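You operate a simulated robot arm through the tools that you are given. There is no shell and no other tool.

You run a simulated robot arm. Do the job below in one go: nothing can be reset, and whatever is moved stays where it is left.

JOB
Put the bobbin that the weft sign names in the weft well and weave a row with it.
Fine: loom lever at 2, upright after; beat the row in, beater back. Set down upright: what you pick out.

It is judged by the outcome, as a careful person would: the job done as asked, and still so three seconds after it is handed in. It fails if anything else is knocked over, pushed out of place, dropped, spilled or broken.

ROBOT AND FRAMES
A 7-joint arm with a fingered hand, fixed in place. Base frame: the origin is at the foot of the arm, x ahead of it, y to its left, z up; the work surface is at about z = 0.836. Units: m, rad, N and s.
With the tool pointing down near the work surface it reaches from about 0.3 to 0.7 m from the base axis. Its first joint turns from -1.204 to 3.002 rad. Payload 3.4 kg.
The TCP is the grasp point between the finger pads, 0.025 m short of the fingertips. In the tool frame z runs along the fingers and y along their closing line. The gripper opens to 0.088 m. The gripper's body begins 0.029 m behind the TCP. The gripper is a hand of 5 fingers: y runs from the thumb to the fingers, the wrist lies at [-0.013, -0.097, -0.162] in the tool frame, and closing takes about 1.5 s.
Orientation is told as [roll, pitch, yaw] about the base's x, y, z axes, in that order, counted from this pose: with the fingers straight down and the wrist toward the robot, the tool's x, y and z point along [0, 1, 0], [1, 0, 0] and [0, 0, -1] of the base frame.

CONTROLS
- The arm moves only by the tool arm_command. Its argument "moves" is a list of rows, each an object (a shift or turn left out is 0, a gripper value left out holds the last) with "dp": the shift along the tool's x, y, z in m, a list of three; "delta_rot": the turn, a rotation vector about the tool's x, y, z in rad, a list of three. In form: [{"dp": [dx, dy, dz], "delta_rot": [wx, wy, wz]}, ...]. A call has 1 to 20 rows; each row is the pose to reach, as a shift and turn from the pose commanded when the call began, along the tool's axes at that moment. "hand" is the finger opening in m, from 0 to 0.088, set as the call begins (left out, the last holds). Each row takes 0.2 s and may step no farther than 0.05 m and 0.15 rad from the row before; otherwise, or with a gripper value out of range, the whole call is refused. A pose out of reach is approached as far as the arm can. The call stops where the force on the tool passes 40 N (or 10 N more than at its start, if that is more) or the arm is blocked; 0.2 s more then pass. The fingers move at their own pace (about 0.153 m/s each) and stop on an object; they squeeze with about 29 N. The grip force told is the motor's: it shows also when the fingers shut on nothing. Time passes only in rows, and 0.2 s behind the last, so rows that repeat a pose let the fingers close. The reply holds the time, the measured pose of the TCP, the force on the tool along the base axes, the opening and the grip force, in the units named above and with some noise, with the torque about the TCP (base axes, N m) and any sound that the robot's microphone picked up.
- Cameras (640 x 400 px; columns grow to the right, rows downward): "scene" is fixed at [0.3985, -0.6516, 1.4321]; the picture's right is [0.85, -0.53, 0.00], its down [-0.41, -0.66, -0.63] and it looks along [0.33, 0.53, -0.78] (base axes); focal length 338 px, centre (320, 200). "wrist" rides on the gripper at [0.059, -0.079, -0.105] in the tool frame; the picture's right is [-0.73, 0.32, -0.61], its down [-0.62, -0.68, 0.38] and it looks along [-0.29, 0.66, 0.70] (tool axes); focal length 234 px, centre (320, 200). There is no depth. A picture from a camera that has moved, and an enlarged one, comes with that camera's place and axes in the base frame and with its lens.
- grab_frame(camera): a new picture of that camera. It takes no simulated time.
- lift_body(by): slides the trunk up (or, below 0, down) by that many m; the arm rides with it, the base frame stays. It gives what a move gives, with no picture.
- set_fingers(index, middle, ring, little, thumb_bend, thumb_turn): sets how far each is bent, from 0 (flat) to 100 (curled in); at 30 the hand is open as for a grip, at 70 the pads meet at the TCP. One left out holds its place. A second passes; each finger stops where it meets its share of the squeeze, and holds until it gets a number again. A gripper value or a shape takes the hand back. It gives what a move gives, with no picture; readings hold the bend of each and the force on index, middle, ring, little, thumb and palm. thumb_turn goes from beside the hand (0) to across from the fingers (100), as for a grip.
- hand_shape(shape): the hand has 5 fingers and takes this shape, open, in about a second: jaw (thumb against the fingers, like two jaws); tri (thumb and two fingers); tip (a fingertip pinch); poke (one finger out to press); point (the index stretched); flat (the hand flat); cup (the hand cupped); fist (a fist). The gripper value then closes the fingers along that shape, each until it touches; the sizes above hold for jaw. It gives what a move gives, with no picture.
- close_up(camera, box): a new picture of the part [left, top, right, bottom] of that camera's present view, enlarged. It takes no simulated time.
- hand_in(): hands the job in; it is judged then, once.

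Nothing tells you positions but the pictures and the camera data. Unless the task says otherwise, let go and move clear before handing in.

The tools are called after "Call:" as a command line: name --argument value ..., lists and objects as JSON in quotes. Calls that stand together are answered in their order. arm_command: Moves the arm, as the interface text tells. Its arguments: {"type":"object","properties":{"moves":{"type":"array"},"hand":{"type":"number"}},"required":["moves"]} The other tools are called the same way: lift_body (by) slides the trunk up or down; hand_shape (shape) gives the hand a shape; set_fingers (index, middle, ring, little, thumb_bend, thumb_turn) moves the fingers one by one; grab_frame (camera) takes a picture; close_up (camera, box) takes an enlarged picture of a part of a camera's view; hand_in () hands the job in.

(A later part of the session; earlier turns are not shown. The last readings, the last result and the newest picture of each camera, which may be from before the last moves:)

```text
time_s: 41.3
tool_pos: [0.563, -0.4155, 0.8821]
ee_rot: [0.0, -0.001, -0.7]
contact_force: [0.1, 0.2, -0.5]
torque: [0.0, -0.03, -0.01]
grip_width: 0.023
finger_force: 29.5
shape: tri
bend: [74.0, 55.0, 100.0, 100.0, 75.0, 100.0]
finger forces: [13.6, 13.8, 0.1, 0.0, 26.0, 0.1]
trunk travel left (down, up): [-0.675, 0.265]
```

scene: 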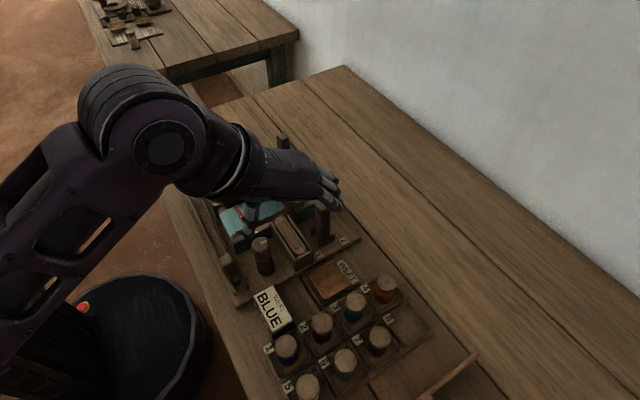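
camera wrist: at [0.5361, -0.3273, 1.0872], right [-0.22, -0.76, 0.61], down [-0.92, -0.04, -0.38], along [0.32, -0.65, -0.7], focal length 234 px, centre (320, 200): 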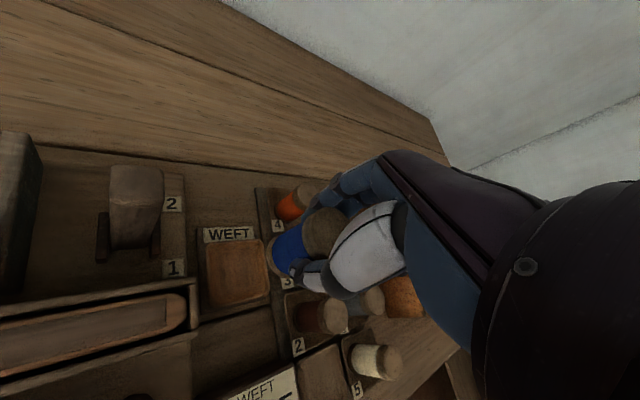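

No floor contact yet at z 0.882. I'll continue in 1–2 mm steps.

Call:
arm_command --moves '[{"dp": [0, 0, 0.002]}, {"dp": [0, 0, 0.002]}]'

Call:
arm_command --moves '[{"dp": [0, 0, 0.0015]}, {"dp": [0, 0, 0.0015]}]'

Call:
close_up --camera "scene" --box '[300, 220, 380, 310]'

Call:
close_up --camera "wrist" --box '[180, 190, 360, 320]'

```text
time_s: 41.9
tool_pos: [0.5625, -0.4163, 0.8812]
ee_rot: [0.001, -0.001, -0.701]
contact_force: [0.1, -0.7, 4.4]
torque: [-0.04, -0.06, 0.01]
grip_width: 0.0231
finger_force: 29.1
shape: tri
bend: [74.0, 55.0, 100.0, 100.0, 75.0, 100.0]
finger forces: [13.7, 14.6, 0.0, 0.0, 26.6, 0.0]
trunk travel left (down, up): [-0.675, 0.265]
```

```text
time_s: 42.5
tool_pos: [0.562, -0.4152, 0.8808]
ee_rot: [0.002, -0.003, -0.699]
contact_force: [1.2, -0.1, 10.8]
torque: [-0.04, -0.08, 0.01]
grip_width: 0.0236
finger_force: 28.9
shape: tri
bend: [74.0, 55.0, 100.0, 100.0, 75.0, 100.0]
finger forces: [14.5, 15.6, 0.1, 0.0, 27.6, 0.0]
trunk travel left (down, up): [-0.675, 0.265]
```

```text
4.44 times, centred on (340, 265) of scene
camera zoom: at [0.3985, -0.6516, 1.4321], right [0.85, -0.53, 0.0], down [-0.41, -0.66, -0.63], along [0.33, 0.53, -0.78], focal length 1504 px, centre (231, -89)
```

zoom: 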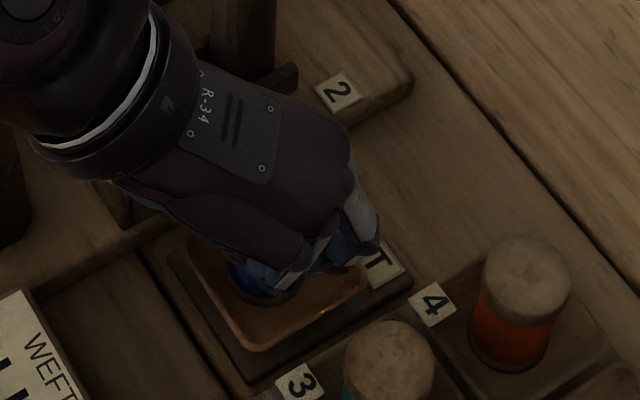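

```text
3.08 times, centred on (270, 255) of wrist
camera zoom: at [0.5384, -0.3217, 0.9855], right [-0.22, -0.76, 0.61], down [-0.92, -0.04, -0.39], along [0.32, -0.65, -0.69], focal length 720 px, centre (474, 31)
```

zoom: 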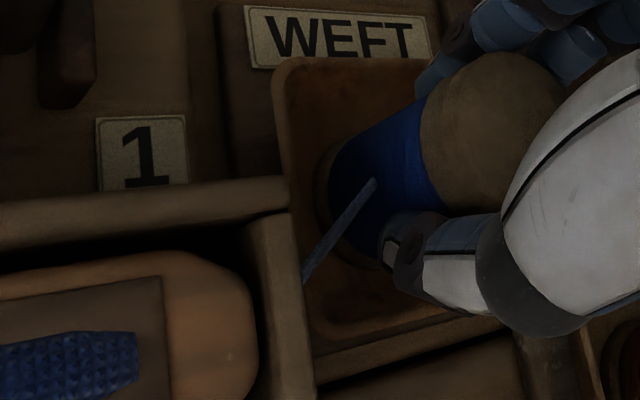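

The base touched the floor at z 0.881, the same height as in its cell. I'll ease the pressure and open slightly to release the bobbin.

Call:
arm_command --moves '[{"dp": [0, 0, -0.0015]}, {"dp": [0, 0, -0.0025]}]'

Call:
arm_command --hand 0.036 --moves '[{"dp": [0, 0, 0]}, {"dp": [0, 0, 0]}, {"dp": [0, 0, 0]}]'

Call:
close_up --camera "wrist" --box '[180, 150, 400, 330]'

Call:
close_up --camera "scene" --box '[300, 220, 380, 310]'

```text
time_s: 43.1
tool_pos: [0.5623, -0.4164, 0.8791]
ee_rot: [0.0, 0.0, -0.7]
contact_force: [0.5, 0.5, 4.1]
torque: [0.01, -0.05, 0.01]
grip_width: 0.0236
finger_force: 28.8
shape: tri
bend: [74.0, 55.0, 100.0, 100.0, 74.0, 100.0]
finger forces: [14.1, 14.8, 0.0, 0.0, 27.6, 0.1]
trunk travel left (down, up): [-0.675, 0.265]
```

```text
time_s: 43.9
tool_pos: [0.5635, -0.4172, 0.8802]
ee_rot: [-0.001, -0.001, -0.698]
contact_force: [0.2, 0.8, -0.1]
torque: [-0.01, -0.01, -0.02]
grip_width: 0.0358
finger_force: 0.1
shape: tri
bend: [74.0, 48.0, 99.0, 99.0, 72.0, 100.0]
finger forces: [0.0, 0.0, 0.0, 0.1, 0.0, 0.0]
trunk travel left (down, up): [-0.675, 0.265]
```

```text
2.22 times, centred on (290, 240) of wrist
camera zoom: at [0.5395, -0.3229, 0.9859], right [-0.22, -0.76, 0.61], down [-0.92, -0.04, -0.38], along [0.32, -0.65, -0.7], focal length 520 px, centre (387, 111)
```

zoom: 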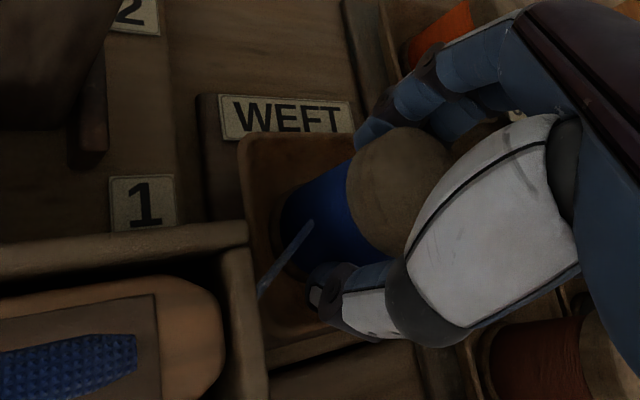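

```text
4.44 times, centred on (340, 265) of scene
camera zoom: at [0.3985, -0.6516, 1.4321], right [0.85, -0.53, 0.0], down [-0.41, -0.66, -0.63], along [0.33, 0.53, -0.78], focal length 1504 px, centre (231, -89)
```

zoom: 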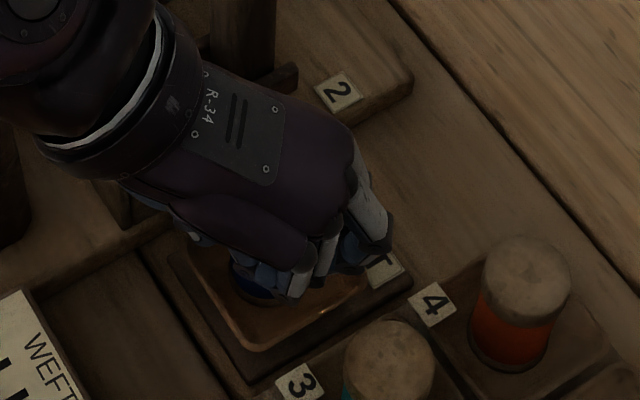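

The bobbin stands free in the dish. I'll open a little more and rise straight up.

Call:
arm_command --hand 0.05 --moves '[{"dp": [0, 0, 0]}, {"dp": [0, 0, 0]}, {"dp": [0, 0, -0.015]}, {"dp": [0, 0, -0.04]}, {"dp": [0, 0, -0.08]}, {"dp": [0, 0, -0.11]}, {"dp": [0, 0, -0.13]}, {"dp": [0, 0, -0.13]}]'

Call:
grab_frame --camera "wrist"

Call:
close_up --camera "scene" --box '[260, 190, 420, 310]'

```text
time_s: 45.7
tool_pos: [0.5632, -0.4152, 1.0108]
ee_rot: [0.0, -0.001, -0.7]
contact_force: [-0.7, 0.0, -0.8]
torque: [0.02, -0.01, 0.0]
grip_width: 0.0495
finger_force: 0.1
shape: tri
bend: [74.0, 42.0, 99.0, 99.0, 66.0, 100.0]
finger forces: [0.0, 0.1, 0.0, 0.0, 0.0, 0.1]
trunk travel left (down, up): [-0.675, 0.265]
```

```text
taken
camera wrist: at [0.5402, -0.321, 1.1161], right [-0.22, -0.76, 0.61], down [-0.92, -0.04, -0.38], along [0.32, -0.65, -0.7], focal length 234 px, centre (320, 200)
```

wrist: 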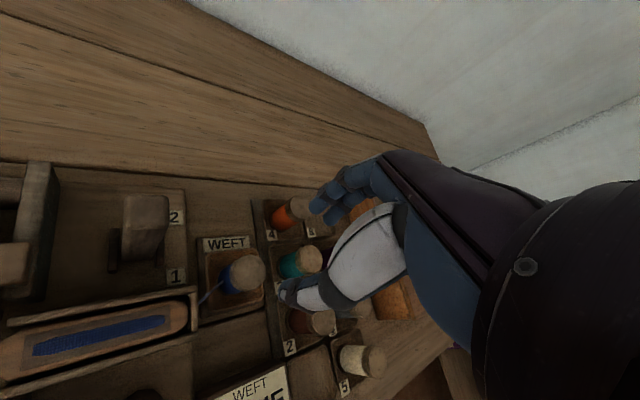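

```text
3.33 times, centred on (340, 250) of scene
camera zoom: at [0.3985, -0.6516, 1.4321], right [0.85, -0.53, 0.0], down [-0.41, -0.66, -0.63], along [0.33, 0.53, -0.78], focal length 1128 px, centre (253, 33)
```

zoom: 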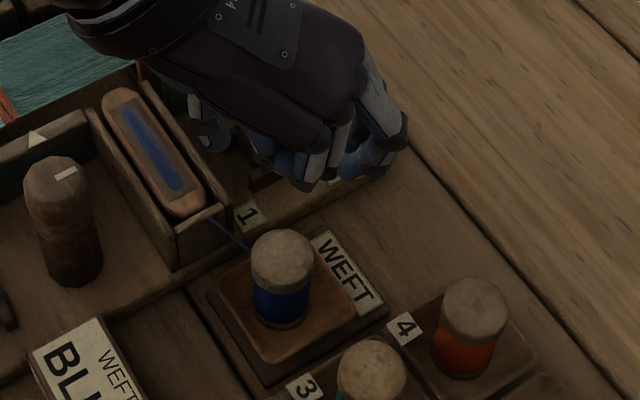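

The blue bobbin stands upright in the well and its thread leads to the shuttle. Next I'll withdraw up and back to get a clear view of the 1/2 lever, the beater and the slider.

Call:
arm_command --moves '[{"dp": [0.0, 0.0, -0.045], "delta_rot": [0, 0, -0.1]}, {"dp": [0.0, -0.015, -0.09], "delta_rot": [0, 0, -0.22]}, {"dp": [0.015, -0.04, -0.12], "delta_rot": [0, 0, -0.34]}, {"dp": [0.035, -0.08, -0.12], "delta_rot": [0, 0, -0.46]}, {"dp": [0.06, -0.12, -0.12], "delta_rot": [0, 0, -0.58]}, {"dp": [0.08, -0.155, -0.12], "delta_rot": [0, 0, -0.7]}, {"dp": [0.091, -0.168, -0.12], "delta_rot": [0, 0, -0.7]}, {"dp": [0.091, -0.168, -0.12], "delta_rot": [0, 0, -0.7]}]'

Call:
grab_frame --camera "scene"

Call:
close_up --camera "scene" --box '[200, 120, 380, 300]'

Call:
grab_frame --camera "wrist"

```text
time_s: 47.5
tool_pos: [0.4901, -0.2387, 1.1297]
ee_rot: [0.001, 0.0, 0.002]
contact_force: [-0.4, -0.1, 1.0]
torque: [0.02, 0.0, -0.01]
grip_width: 0.0498
finger_force: 0.1
shape: tri
bend: [74.0, 42.0, 99.0, 99.0, 66.0, 100.0]
finger forces: [0.1, 0.0, 0.0, 0.0, 0.0, 0.0]
trunk travel left (down, up): [-0.675, 0.265]
```

```text
taken
```

scene: 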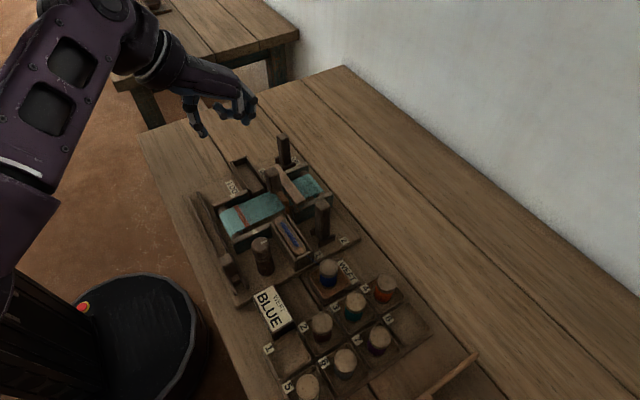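

```text
2.22 times, centred on (290, 210) of scene
camera zoom: at [0.3985, -0.6516, 1.4321], right [0.85, -0.53, 0.0], down [-0.41, -0.66, -0.63], along [0.33, 0.53, -0.78], focal length 752 px, centre (387, 178)
```

zoom: 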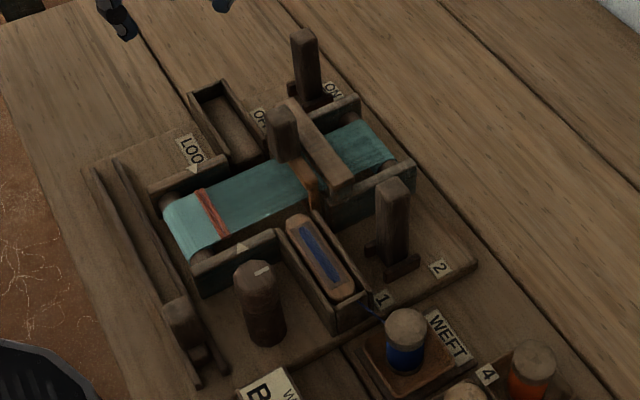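

```text
taken
camera wrist: at [0.4106, -0.1821, 1.2363], right [0.32, -0.73, 0.61], down [-0.68, -0.62, -0.38], along [0.66, -0.29, -0.7], focal length 234 px, centre (320, 200)
```

wrist: 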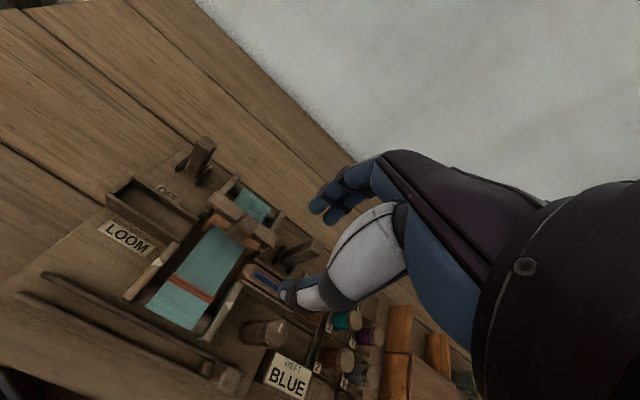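

The 1/2 lever stands upright at about (0.595, -0.345) with its top near z 0.965; label 2 is on its far (+x) side. I'll bring the half-closed fingers in front of it, between the knob and the lever, staying above the shuttle box.

Call:
arm_command --hand 0.04 --moves '[{"dp": [-0.03, 0.012, 0.015]}, {"dp": [-0.06, 0.024, 0.03]}, {"dp": [-0.09, 0.036, 0.05]}, {"dp": [-0.106, 0.048, 0.07]}, {"dp": [-0.106, 0.048, 0.07]}]'

Call:
grab_frame --camera "wrist"

Call:
close_up --camera "scene" --box '[200, 120, 380, 300]'

```text
time_s: 48.7
tool_pos: [0.539, -0.3444, 1.0636]
ee_rot: [0.0, 0.001, -0.001]
contact_force: [0.7, 0.3, 0.2]
torque: [0.02, 0.01, 0.01]
grip_width: 0.0404
finger_force: 0.1
shape: tri
bend: [74.0, 46.0, 99.0, 99.0, 71.0, 100.0]
finger forces: [0.1, 0.0, 0.0, 0.1, 0.1, 0.1]
trunk travel left (down, up): [-0.675, 0.265]
```

```text
taken
camera wrist: at [0.4594, -0.2882, 1.1681], right [0.32, -0.73, 0.61], down [-0.68, -0.62, -0.38], along [0.66, -0.29, -0.7], focal length 234 px, centre (320, 200)
```

wrist: 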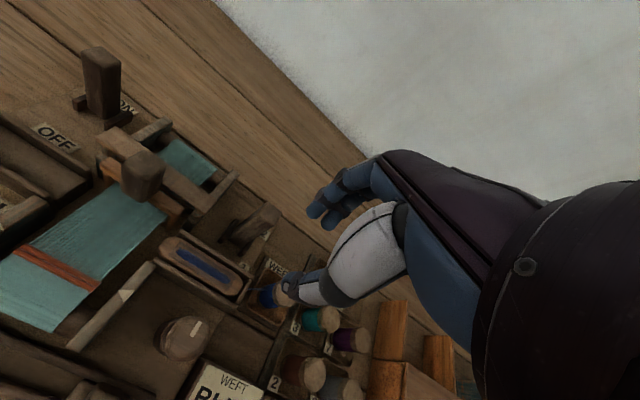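

```text
2.22 times, centred on (290, 210) of scene
camera zoom: at [0.3985, -0.6516, 1.4321], right [0.85, -0.53, 0.0], down [-0.41, -0.66, -0.63], along [0.33, 0.53, -0.78], focal length 752 px, centre (387, 178)
```

zoom: 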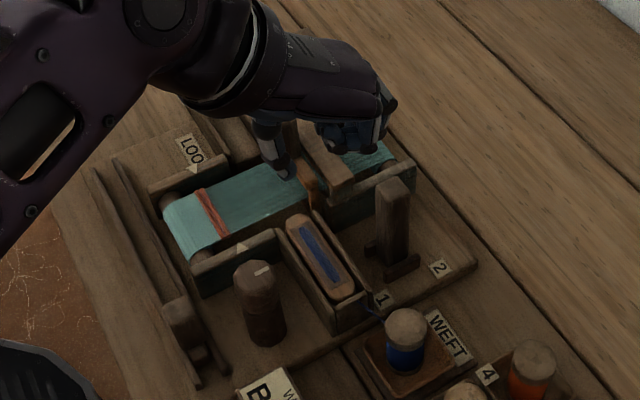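

I'll close the fingers a little more, back off 9 mm from the lever and lower so the fingertips reach just below the lever's top.

Call:
arm_command --hand 0.03 --moves '[{"dp": [0.002, -0.009, 0.0]}, {"dp": [0.002, -0.009, 0.03]}, {"dp": [0.002, -0.009, 0.06]}, {"dp": [0.002, -0.009, 0.08]}, {"dp": [0.002, -0.009, 0.08]}]'

Call:
grab_frame --camera "wrist"

Call:
close_up --camera "scene" --box '[240, 150, 380, 280]'

```text
time_s: 49.9
tool_pos: [0.5317, -0.3422, 0.9805]
ee_rot: [-0.002, 0.001, 0.001]
contact_force: [-0.8, 0.4, 1.0]
torque: [-0.02, 0.01, 0.0]
grip_width: 0.0303
finger_force: 0.0
shape: tri
bend: [74.0, 51.0, 99.0, 99.0, 73.0, 100.0]
finger forces: [0.0, 0.0, 0.1, 0.0, 0.0, 0.0]
trunk travel left (down, up): [-0.675, 0.265]
```

```text
taken
camera wrist: at [0.4521, -0.2857, 1.0857], right [0.32, -0.73, 0.61], down [-0.68, -0.62, -0.38], along [0.66, -0.29, -0.7], focal length 234 px, centre (320, 200)
```

wrist: 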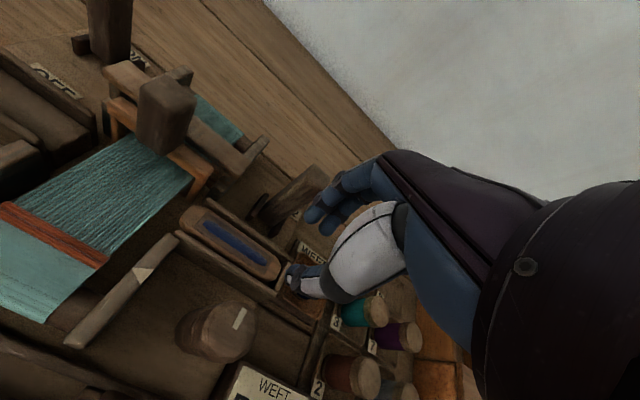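

```text
3.08 times, centred on (310, 215) of scene
camera zoom: at [0.3985, -0.6516, 1.4321], right [0.85, -0.53, 0.0], down [-0.41, -0.66, -0.63], along [0.33, 0.53, -0.78], focal length 1041 px, centre (351, 154)
```

zoom: 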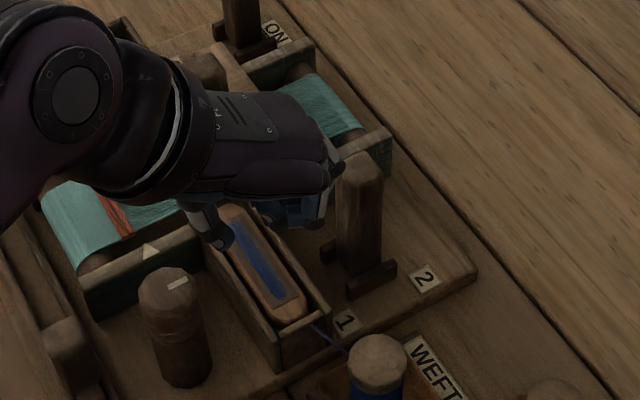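

The fingers are just in front of the lever, clear of the knob. I'll lower 22 mm and then push toward 2 in small steps.

Call:
arm_command --moves '[{"dp": [0, -0.003, 0.012]}, {"dp": [0, -0.003, 0.024]}, {"dp": [0, -0.003, 0.024]}]'

Call:
arm_command --moves '[{"dp": [0, 0.008, 0]}, {"dp": [0, 0.016, 0]}, {"dp": [0, 0.022, 0]}, {"dp": [0, 0.022, 0]}]'

Call:
close_up --camera "scene" --box '[240, 150, 380, 280]'

Call:
grab_frame --camera "wrist"

```text
time_s: 50.7
tool_pos: [0.5297, -0.3423, 0.9575]
ee_rot: [0.0, 0.0, 0.001]
contact_force: [-0.3, 0.0, 0.1]
torque: [0.01, 0.01, 0.0]
grip_width: 0.0302
finger_force: 0.1
shape: tri
bend: [74.0, 51.0, 99.0, 99.0, 73.0, 100.0]
finger forces: [0.0, 0.1, 0.0, 0.0, 0.1, 0.0]
trunk travel left (down, up): [-0.675, 0.265]
```

```text
time_s: 51.7
tool_pos: [0.5507, -0.343, 0.9568]
ee_rot: [0.0, 0.001, -0.001]
contact_force: [-0.5, -0.3, 0.3]
torque: [-0.04, 0.02, 0.0]
grip_width: 0.0303
finger_force: 0.2
shape: tri
bend: [74.0, 51.0, 99.0, 99.0, 73.0, 100.0]
finger forces: [0.0, 0.1, 0.2, 0.0, 0.1, 0.1]
trunk travel left (down, up): [-0.675, 0.265]
```

```text
3.08 times, centred on (310, 215) of scene
camera zoom: at [0.3985, -0.6516, 1.4321], right [0.85, -0.53, 0.0], down [-0.41, -0.66, -0.63], along [0.33, 0.53, -0.78], focal length 1041 px, centre (351, 154)
```

zoom: 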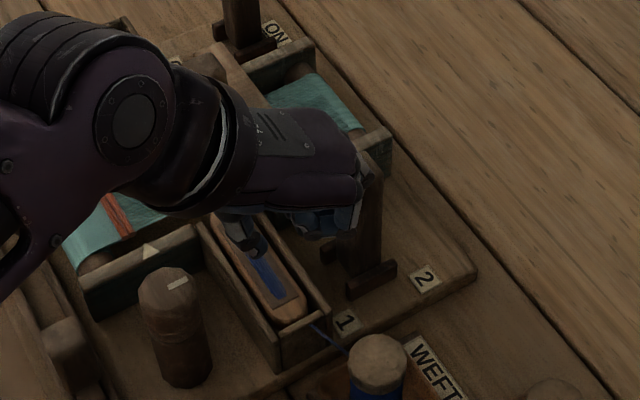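

```text
taken
camera wrist: at [0.471, -0.286, 1.0625], right [0.32, -0.73, 0.61], down [-0.68, -0.62, -0.38], along [0.66, -0.29, -0.7], focal length 234 px, centre (320, 200)
```

wrist: 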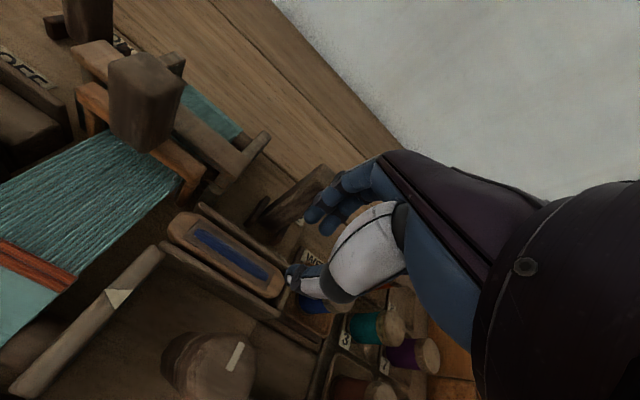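

No resistance yet; the fingers should be about to touch the lever. I'll keep pushing toward 2.

Call:
arm_command --moves '[{"dp": [0, 0.006, 0]}, {"dp": [0, 0.012, 0]}, {"dp": [0, 0.018, 0]}, {"dp": [0, 0.018, 0]}]'

Call:
close_up --camera "scene" --box '[240, 150, 380, 280]'

Call:
close_up --camera "wrist" --box '[140, 40, 400, 320]'

```text
time_s: 52.7
tool_pos: [0.5689, -0.342, 0.9567]
ee_rot: [0.001, 0.0, 0.0]
contact_force: [-1.1, 0.7, 0.0]
torque: [0.01, -0.01, -0.01]
grip_width: 0.0304
finger_force: 0.1
shape: tri
bend: [74.0, 51.0, 99.0, 99.0, 73.0, 100.0]
finger forces: [0.1, 0.1, 0.0, 0.0, 0.0, 0.0]
trunk travel left (down, up): [-0.675, 0.265]
```

```text
3.08 times, centred on (310, 215) of scene
camera zoom: at [0.3985, -0.6516, 1.4321], right [0.85, -0.53, 0.0], down [-0.41, -0.66, -0.63], along [0.33, 0.53, -0.78], focal length 1041 px, centre (351, 154)
```

zoom: 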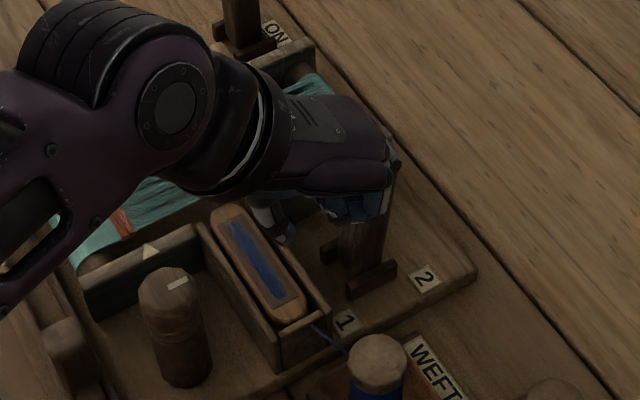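

```text
1.43 times, centred on (270, 180) of wrist
camera zoom: at [0.4891, -0.286, 1.0618], right [0.32, -0.73, 0.61], down [-0.68, -0.62, -0.38], along [0.66, -0.29, -0.7], focal length 334 px, centre (391, 229)
```

zoom: 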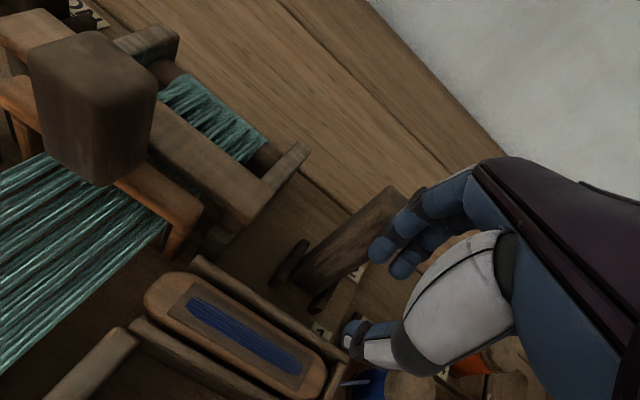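

The lever has started to lean toward 2 with little resistance. I'll push further until it stops.

Call:
arm_command --moves '[{"dp": [0, 0.006, 0]}, {"dp": [0, 0.012, 0]}, {"dp": [0, 0.018, 0]}, {"dp": [0, 0.018, 0]}]'

Call:
close_up --camera "scene" --box '[240, 150, 380, 280]'

Call:
close_up --camera "wrist" --box '[140, 40, 400, 320]'

```text
time_s: 53.7
tool_pos: [0.5872, -0.342, 0.9571]
ee_rot: [0.001, 0.002, -0.002]
contact_force: [-0.6, 0.2, -0.2]
torque: [-0.01, 0.0, 0.03]
grip_width: 0.0304
finger_force: 0.0
shape: tri
bend: [74.0, 51.0, 99.0, 99.0, 73.0, 100.0]
finger forces: [0.1, 0.1, 0.1, 0.0, 0.0, 0.1]
trunk travel left (down, up): [-0.675, 0.265]
```

```text
3.08 times, centred on (310, 215) of scene
camera zoom: at [0.3985, -0.6516, 1.4321], right [0.85, -0.53, 0.0], down [-0.41, -0.66, -0.63], along [0.33, 0.53, -0.78], focal length 1041 px, centre (351, 154)
```

zoom: 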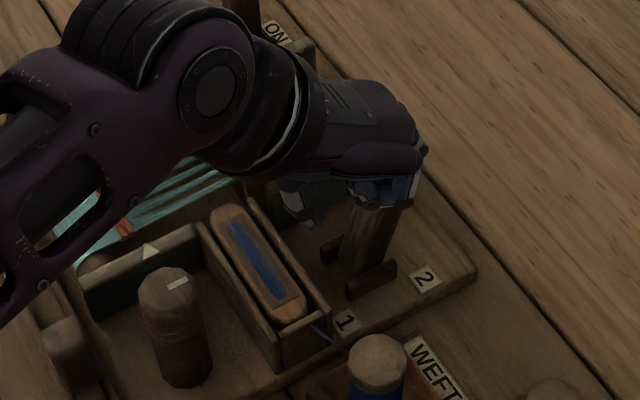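

```text
1.43 times, centred on (270, 180) of wrist
camera zoom: at [0.5079, -0.2854, 1.0622], right [0.32, -0.73, 0.61], down [-0.68, -0.62, -0.38], along [0.66, -0.29, -0.7], focal length 334 px, centre (391, 229)
```

zoom: 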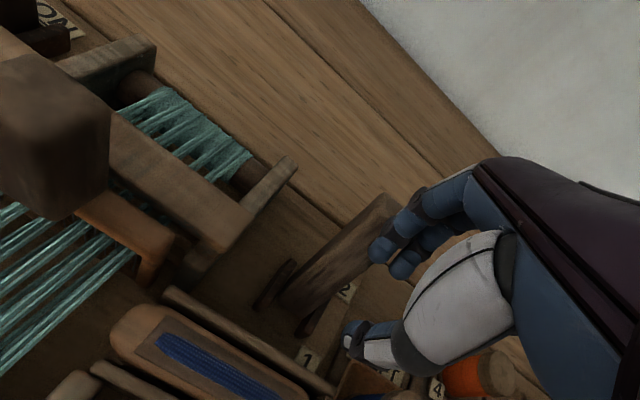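

The lever leans well toward 2 and the warp is opening. I'll continue until it reaches its stop.

Call:
arm_command --moves '[{"dp": [0, 0.005, 0]}, {"dp": [0, 0.01, 0]}, {"dp": [0, 0.01, 0]}]'

Call:
close_up --camera "scene" --box '[240, 150, 380, 280]'

Call:
close_up --camera "wrist" --box '[140, 40, 400, 320]'

```text
time_s: 54.5
tool_pos: [0.5985, -0.3434, 0.9561]
ee_rot: [0.0, 0.0, 0.0]
contact_force: [0.0, 0.1, -0.3]
torque: [0.0, -0.02, -0.02]
grip_width: 0.0305
finger_force: 0.0
shape: tri
bend: [74.0, 51.0, 99.0, 99.0, 73.0, 100.0]
finger forces: [0.1, 0.1, 0.1, 0.0, 0.0, 0.0]
trunk travel left (down, up): [-0.675, 0.265]
```

```text
3.08 times, centred on (310, 215) of scene
camera zoom: at [0.3985, -0.6516, 1.4321], right [0.85, -0.53, 0.0], down [-0.41, -0.66, -0.63], along [0.33, 0.53, -0.78], focal length 1041 px, centre (351, 154)
```

zoom: 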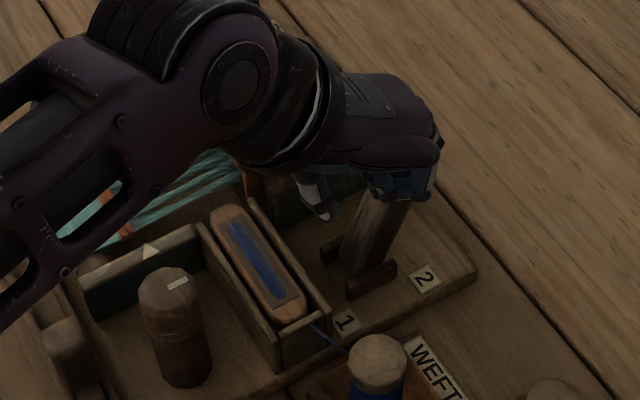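

```text
1.43 times, centred on (270, 180) of wrist
camera zoom: at [0.5186, -0.2861, 1.0618], right [0.32, -0.73, 0.61], down [-0.68, -0.62, -0.38], along [0.66, -0.29, -0.7], focal length 334 px, centre (391, 229)
```

zoom: 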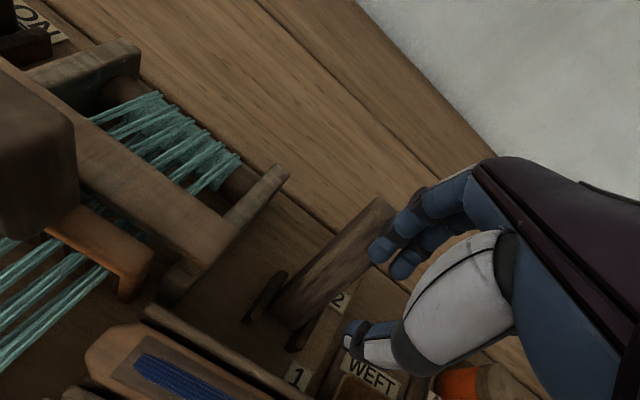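

Still moving freely. I'll push another centimetre and check for the stop.

Call:
arm_command --moves '[{"dp": [0, 0.004, 0]}, {"dp": [0, 0.008, 0]}, {"dp": [0, 0.008, 0]}]'

Call:
arm_command --moves '[{"dp": [0, 0.004, 0]}, {"dp": [0, 0.008, 0]}, {"dp": [0, 0.008, 0]}]'

Call:
close_up --camera "scene" --box '[240, 150, 380, 280]'

Call:
close_up --camera "wrist" --box '[140, 40, 400, 320]'

```text
time_s: 55.3
tool_pos: [0.6037, -0.3419, 0.956]
ee_rot: [0.001, 0.001, 0.0]
contact_force: [-3.3, -1.3, 2.7]
torque: [-0.02, 0.02, 0.0]
grip_width: 0.0295
finger_force: 0.1
shape: tri
bend: [75.0, 51.0, 99.0, 99.0, 73.0, 100.0]
finger forces: [3.8, 0.0, 0.0, 0.1, 0.1, 0.1]
trunk travel left (down, up): [-0.675, 0.265]
```

```text
time_s: 56.1
tool_pos: [0.6111, -0.3431, 0.9577]
ee_rot: [0.001, -0.001, -0.003]
contact_force: [-8.9, 1.9, 3.2]
torque: [0.03, 0.04, 0.08]
grip_width: 0.0282
finger_force: 0.1
shape: tri
bend: [75.0, 51.0, 99.0, 99.0, 73.0, 100.0]
finger forces: [8.3, 0.0, 0.0, 0.0, 0.1, 0.0]
trunk travel left (down, up): [-0.675, 0.265]
```

```text
3.08 times, centred on (310, 215) of scene
camera zoom: at [0.3985, -0.6516, 1.4321], right [0.85, -0.53, 0.0], down [-0.41, -0.66, -0.63], along [0.33, 0.53, -0.78], focal length 1041 px, centre (351, 154)
```

zoom: 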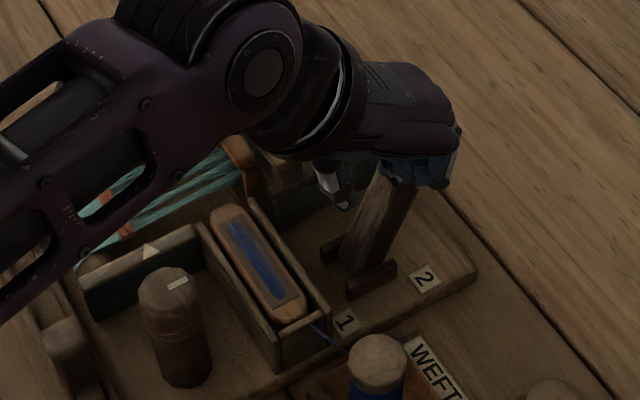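

```text
1.43 times, centred on (270, 180) of wrist
camera zoom: at [0.5311, -0.2854, 1.0627], right [0.32, -0.73, 0.61], down [-0.68, -0.62, -0.38], along [0.66, -0.29, -0.69], focal length 334 px, centre (391, 229)
```

zoom: 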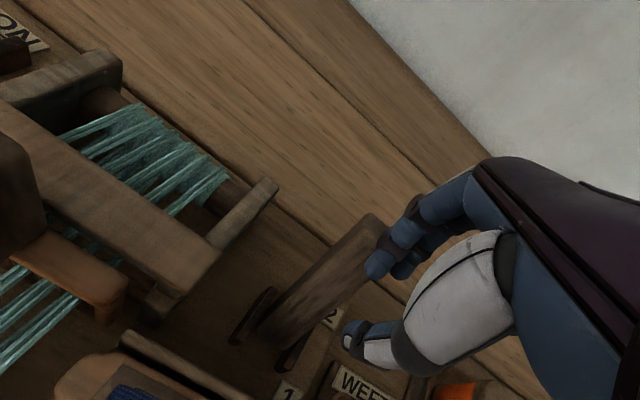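

Resistance rose to 9 N while the lever stopped moving, so it is at its end at 2. I'll draw the hand back and see whether the lever stays.

Call:
arm_command --moves '[{"dp": [0, -0.02, 0]}, {"dp": [0, -0.04, -0.0]}, {"dp": [0, -0.06, -0.02]}, {"dp": [0, -0.07, -0.06]}, {"dp": [0, -0.07, -0.1]}, {"dp": [0, -0.07, -0.1]}]'

Call:
grab_frame --camera "wrist"

Call:
close_up --camera "scene" --box '[200, 120, 380, 300]'

```text
time_s: 57.5
tool_pos: [0.5444, -0.3446, 1.0582]
ee_rot: [0.001, 0.0, 0.001]
contact_force: [-0.2, 0.0, 0.5]
torque: [-0.02, 0.03, 0.01]
grip_width: 0.0301
finger_force: 0.0
shape: tri
bend: [74.0, 51.0, 99.0, 99.0, 73.0, 100.0]
finger forces: [0.0, 0.1, 0.1, 0.0, 0.1, 0.1]
trunk travel left (down, up): [-0.675, 0.265]
```

```text
taken
camera wrist: at [0.4645, -0.2869, 1.164], right [0.32, -0.73, 0.61], down [-0.68, -0.62, -0.38], along [0.66, -0.29, -0.7], focal length 234 px, centre (320, 200)
```

wrist: 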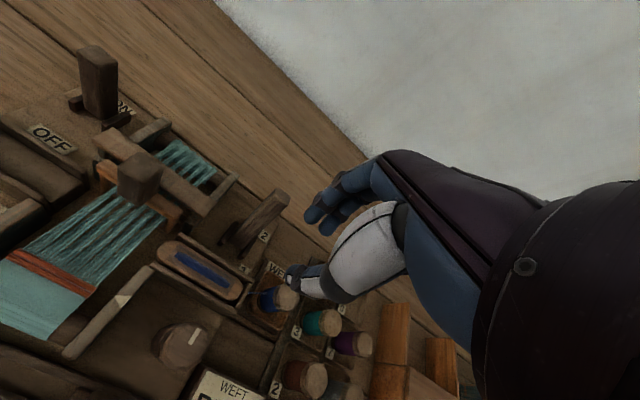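

```text
2.22 times, centred on (290, 210) of scene
camera zoom: at [0.3985, -0.6516, 1.4321], right [0.85, -0.53, 0.0], down [-0.41, -0.66, -0.63], along [0.33, 0.53, -0.78], focal length 752 px, centre (387, 178)
```

zoom: 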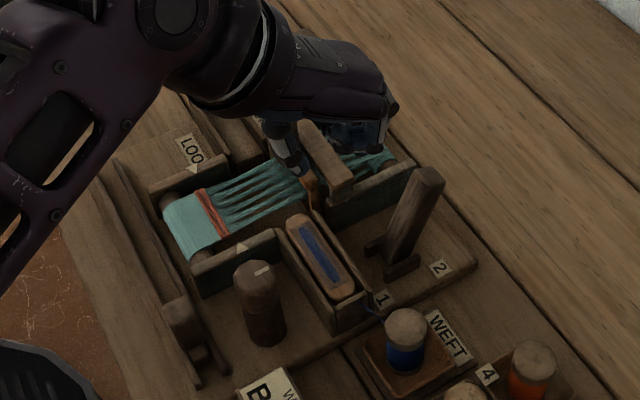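

The lever stays at 2 and the shed is open. Next is the shuttle: the slider handle stands at about (0.415, -0.335) on its rail. I'll go over it and turn the hand so thumb and fingers can straddle it along y.

Call:
arm_command --hand 0.08 --moves '[{"dp": [0.0, -0.03, 0.0]}, {"dp": [0.0, -0.06, 0.0]}, {"dp": [0.005, -0.09, 0.0]}, {"dp": [0.01, -0.12, 0.0], "delta_rot": [0, 0, 0.1]}, {"dp": [0.015, -0.129, 0.0], "delta_rot": [0, 0, 0.24]}, {"dp": [0.015, -0.129, 0.0], "delta_rot": [0, 0, 0.38]}, {"dp": [0.015, -0.129, 0.0], "delta_rot": [0, 0, 0.52]}, {"dp": [0.015, -0.129, 0.0], "delta_rot": [0, 0, 0.66]}, {"dp": [0.015, -0.129, 0.0], "delta_rot": [0, 0, 0.8]}, {"dp": [0.015, -0.129, 0.0], "delta_rot": [0, 0, 0.94]}, {"dp": [0.015, -0.129, 0.0], "delta_rot": [0, 0, 1.08]}, {"dp": [0.015, -0.129, 0.0], "delta_rot": [0, 0, 1.22]}, {"dp": [0.015, -0.129, 0.0], "delta_rot": [0, 0, 1.36]}, {"dp": [0.015, -0.129, 0.0], "delta_rot": [0, 0, 1.5]}, {"dp": [0.015, -0.129, 0.0], "delta_rot": [0, 0, 1.57]}, {"dp": [0.015, -0.129, 0.0], "delta_rot": [0, 0, 1.57]}]'

Call:
grab_frame --camera "wrist"

Call:
close_up --camera "scene" --box '[160, 120, 380, 320]'

```text
time_s: 60.9
tool_pos: [0.4847, -0.2899, 0.9947]
ee_rot: [0.003, 0.006, -1.569]
contact_force: [-0.5, 0.8, -0.4]
torque: [0.03, -0.01, 0.01]
grip_width: 0.0799
finger_force: 0.0
shape: tri
bend: [29.0, 32.0, 99.0, 99.0, 32.0, 98.0]
finger forces: [0.0, 0.0, 0.1, 0.0, 0.2, 0.1]
out of reach, approached as far as the arm can: row 6, 7, 8, 9, 10, 11, 12, 13, 14, 15, 16
trunk travel left (down, up): [-0.675, 0.265]
```

```text
taken
camera wrist: at [0.542, -0.2131, 1.1007], right [-0.73, -0.33, 0.6], down [-0.62, 0.68, -0.38], along [-0.29, -0.65, -0.7], focal length 234 px, centre (320, 200)
```

wrist: 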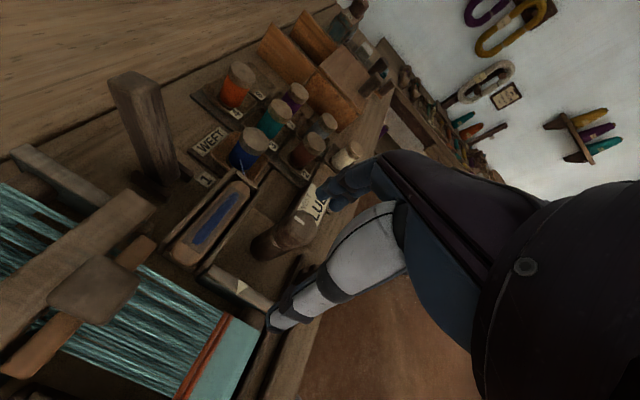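

```text
2.00 times, centred on (270, 220) of scene
camera zoom: at [0.3985, -0.6516, 1.4321], right [0.85, -0.53, 0.0], down [-0.41, -0.66, -0.63], along [0.33, 0.53, -0.78], focal length 677 px, centre (420, 160)
```

zoom: 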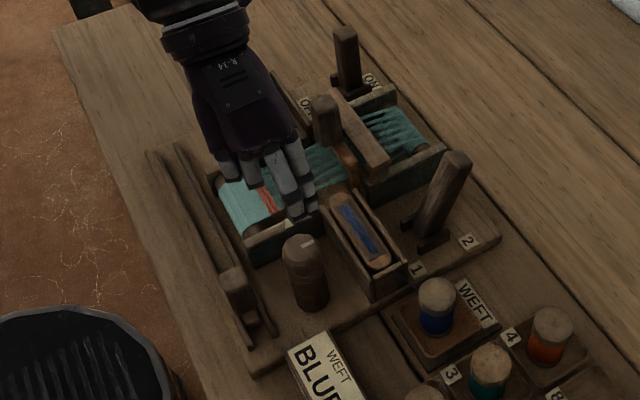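

The arm could not turn that far here and drifted; nothing was touched. I'll raise the hand, turn back to about -0.5, and plan to push the slider handle with the side of the closed fingers instead.

Call:
arm_command --moves '[{"dp": [0, 0, -0.03]}, {"dp": [0, 0, -0.07], "delta_rot": [0, 0, -0.12]}, {"dp": [0, 0, -0.08], "delta_rot": [0, 0, -0.26]}, {"dp": [0, 0, -0.08], "delta_rot": [0, 0, -0.4]}, {"dp": [0, 0, -0.08], "delta_rot": [0, 0, -0.54]}, {"dp": [0, 0, -0.08], "delta_rot": [0, 0, -0.68]}, {"dp": [0, 0, -0.08], "delta_rot": [0, 0, -0.82]}, {"dp": [0, 0, -0.08], "delta_rot": [0, 0, -0.96]}, {"dp": [0, 0, -0.08], "delta_rot": [0, 0, -1.07]}, {"dp": [0, 0, -0.08], "delta_rot": [0, 0, -1.07]}]'

Call:
grab_frame --camera "wrist"

Call:
close_up --camera "scene" --box '[160, 180, 300, 310]'

```text
time_s: 63.1
tool_pos: [0.4868, -0.2881, 1.0721]
ee_rot: [0.001, 0.001, -0.497]
contact_force: [0.5, -0.4, 0.1]
torque: [0.01, -0.03, 0.03]
grip_width: 0.0799
finger_force: 0.0
shape: tri
bend: [29.0, 32.0, 99.0, 99.0, 32.0, 98.0]
finger forces: [0.0, 0.0, 0.1, 0.0, 0.0, 0.0]
out of reach, approached as far as the arm can: row 1, 2, 3
trunk travel left (down, up): [-0.675, 0.265]
```

```text
taken
camera wrist: at [0.4445, -0.2007, 1.178], right [-0.06, -0.79, 0.61], down [-0.9, -0.22, -0.38], along [0.44, -0.57, -0.7], focal length 234 px, centre (320, 200)
```

wrist: 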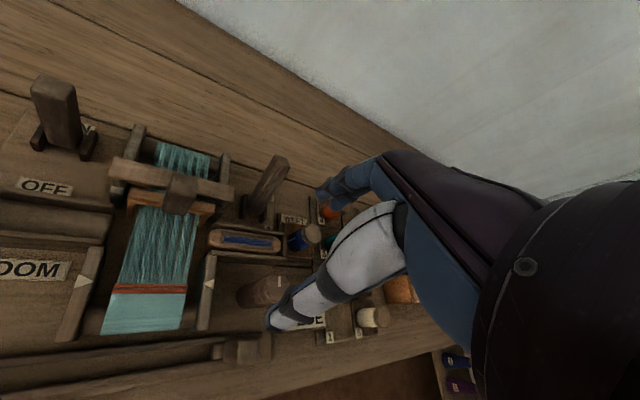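

```text
3.08 times, centred on (230, 245) of scene
camera zoom: at [0.3985, -0.6516, 1.4321], right [0.85, -0.53, 0.0], down [-0.41, -0.66, -0.63], along [0.33, 0.53, -0.78], focal length 1041 px, centre (597, 62)
```

zoom: 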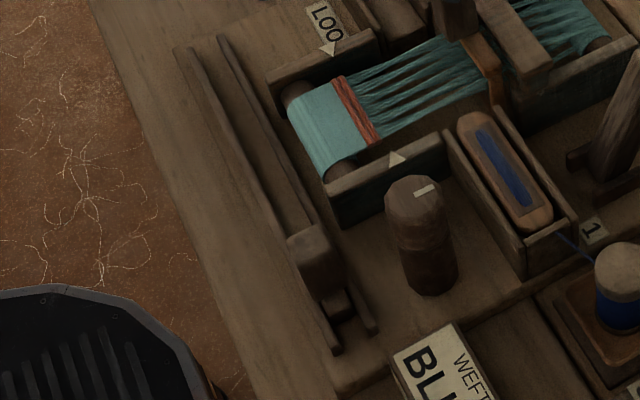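

The slider handle looks like a block on a small stem at about (0.415, -0.323), top near z 0.92. I'll zoom in on it from both cameras.

Call:
close_up --camera "wrist" --box '[170, 280, 330, 400]'

Call:
close_up --camera "scene" --box '[200, 235, 260, 300]'

Call:
close_up --camera "wrist" --box '[0, 110, 320, 360]'

```text
3.33 times, centred on (250, 340) of wrist
camera zoom: at [0.4445, -0.2007, 1.178], right [-0.06, -0.79, 0.61], down [-0.9, -0.22, -0.38], along [0.44, -0.57, -0.7], focal length 781 px, centre (553, -267)
```

zoom: 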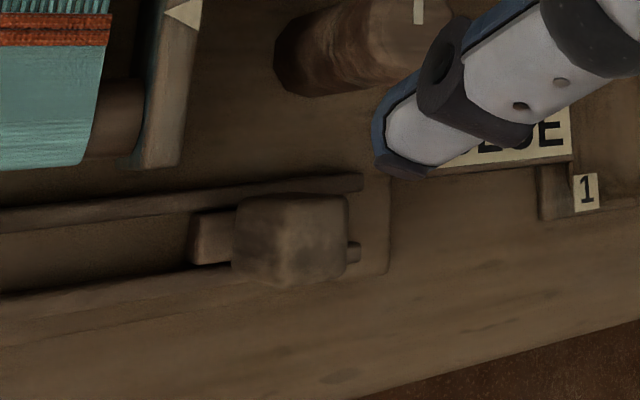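

```text
6.15 times, centred on (230, 268) of scene
camera zoom: at [0.3985, -0.6516, 1.4321], right [0.85, -0.53, 0.0], down [-0.41, -0.66, -0.63], along [0.33, 0.53, -0.78], focal length 2082 px, centre (874, -215)
```

zoom: 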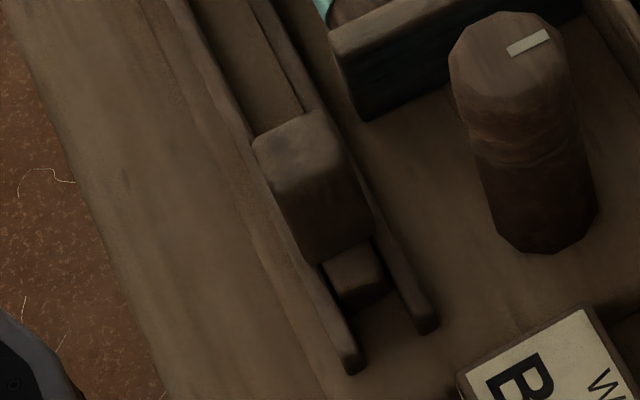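

```text
1.60 times, centred on (160, 235) of wrist
camera zoom: at [0.4445, -0.2007, 1.178], right [-0.06, -0.79, 0.61], down [-0.9, -0.22, -0.38], along [0.44, -0.57, -0.7], focal length 375 px, centre (576, 144)
```

zoom: 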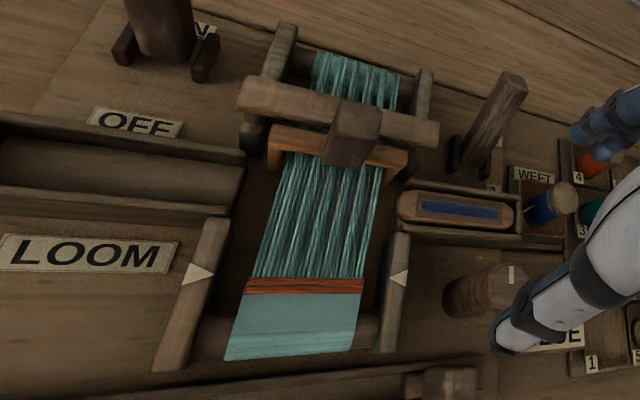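

The slider is a carriage with a handle block at about (0.415, -0.323), its top near z 0.905; the knob beside it is taller. I'll close the fingers, turn back to yaw 0 and go behind the handle on its -y side, keeping the hand well away from the knob.

Call:
arm_command --hand 0.0 --moves '[{"dp": [-0.025, -0.01, 0.0], "delta_rot": [0, 0, -0.12]}, {"dp": [-0.05, -0.02, 0.0], "delta_rot": [0, 0, -0.25]}, {"dp": [-0.08, -0.03, 0.0], "delta_rot": [0, 0, -0.38]}, {"dp": [-0.105, -0.0364, 0.02], "delta_rot": [0, 0, -0.5]}, {"dp": [-0.119, -0.0364, 0.05], "delta_rot": [0, 0, -0.5]}, {"dp": [-0.119, -0.0364, 0.07], "delta_rot": [0, 0, -0.5]}, {"dp": [-0.119, -0.0364, 0.07], "delta_rot": [0, 0, -0.5]}]'

Call:
grab_frame --camera "wrist"

Call:
close_up --camera "scene" --box '[180, 190, 320, 310]'

```text
time_s: 64.7
tool_pos: [0.3976, -0.3737, 1.004]
ee_rot: [-0.002, 0.001, 0.001]
contact_force: [0.0, -0.4, 0.6]
torque: [0.0, 0.0, -0.01]
grip_width: 0.0002
finger_force: 28.7
shape: tri
bend: [70.0, 70.0, 100.0, 100.0, 36.0, 100.0]
finger forces: [0.0, 0.1, 0.0, 0.0, 0.0, 0.0]
trunk travel left (down, up): [-0.675, 0.265]
```

```text
taken
camera wrist: at [0.3189, -0.3167, 1.1084], right [0.32, -0.73, 0.61], down [-0.68, -0.62, -0.38], along [0.66, -0.29, -0.7], focal length 234 px, centre (320, 200)
```

wrist: 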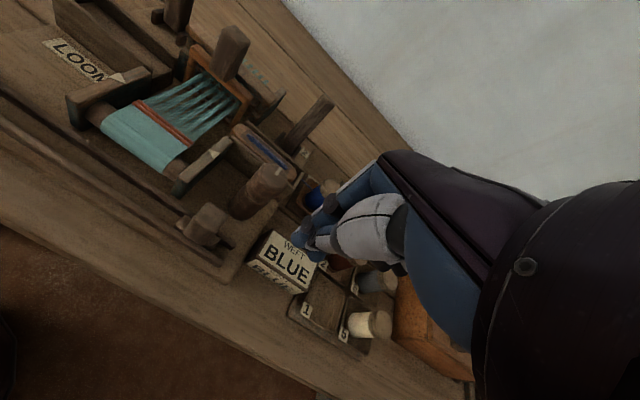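

```text
3.33 times, centred on (250, 250) of scene
camera zoom: at [0.3985, -0.6516, 1.4321], right [0.85, -0.53, 0.0], down [-0.41, -0.66, -0.63], along [0.33, 0.53, -0.78], focal length 1128 px, centre (553, 33)
```

zoom: 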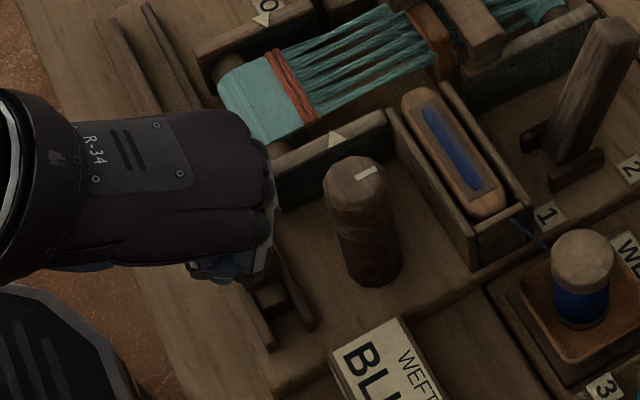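

The closed fingers are behind the handle at (0.398, -0.374). I'll lower to z 0.90 so the tips are level with the handle block.

Call:
arm_command --moves '[{"dp": [-0.004, 0, 0.04]}, {"dp": [-0.004, 0, 0.08]}, {"dp": [-0.004, 0, 0.104]}, {"dp": [-0.004, 0, 0.104]}]'

Call:
close_up --camera "wrist" --box '[160, 120, 400, 320]'

Call:
close_up --camera "scene" --box '[180, 210, 300, 310]'

```text
time_s: 65.7
tool_pos: [0.3965, -0.3784, 0.8976]
ee_rot: [0.001, -0.001, 0.001]
contact_force: [0.7, -0.6, 0.2]
torque: [-0.01, -0.01, 0.01]
grip_width: 0.0
finger_force: 29.1
shape: tri
bend: [70.0, 70.0, 100.0, 100.0, 36.0, 100.0]
finger forces: [0.1, 0.0, 0.2, 0.0, 0.1, 0.0]
trunk travel left (down, up): [-0.675, 0.265]
```

```text
2.00 times, centred on (280, 220) of wrist
camera zoom: at [0.3165, -0.3214, 1.0032], right [0.32, -0.73, 0.61], down [-0.68, -0.62, -0.38], along [0.66, -0.29, -0.7], focal length 468 px, centre (400, 160)
```

zoom: 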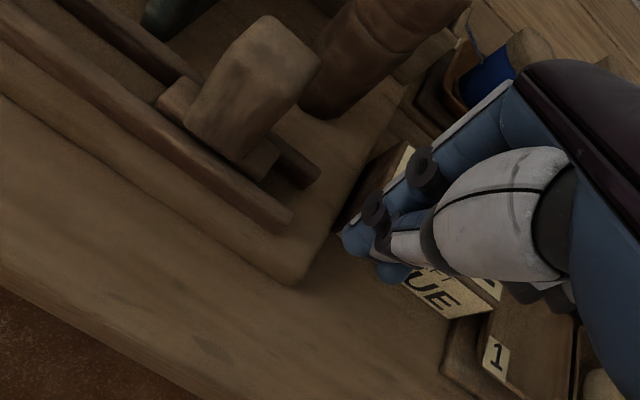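

```text
4.00 times, centred on (240, 260) of scene
camera zoom: at [0.3985, -0.6516, 1.4321], right [0.85, -0.53, 0.0], down [-0.41, -0.66, -0.63], along [0.33, 0.53, -0.78], focal length 1353 px, centre (640, -40)
```

zoom: 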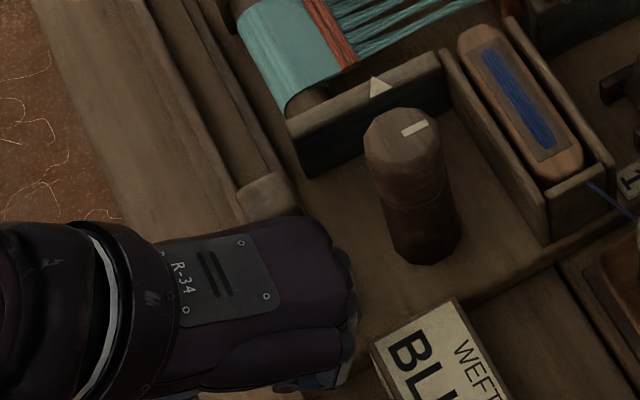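

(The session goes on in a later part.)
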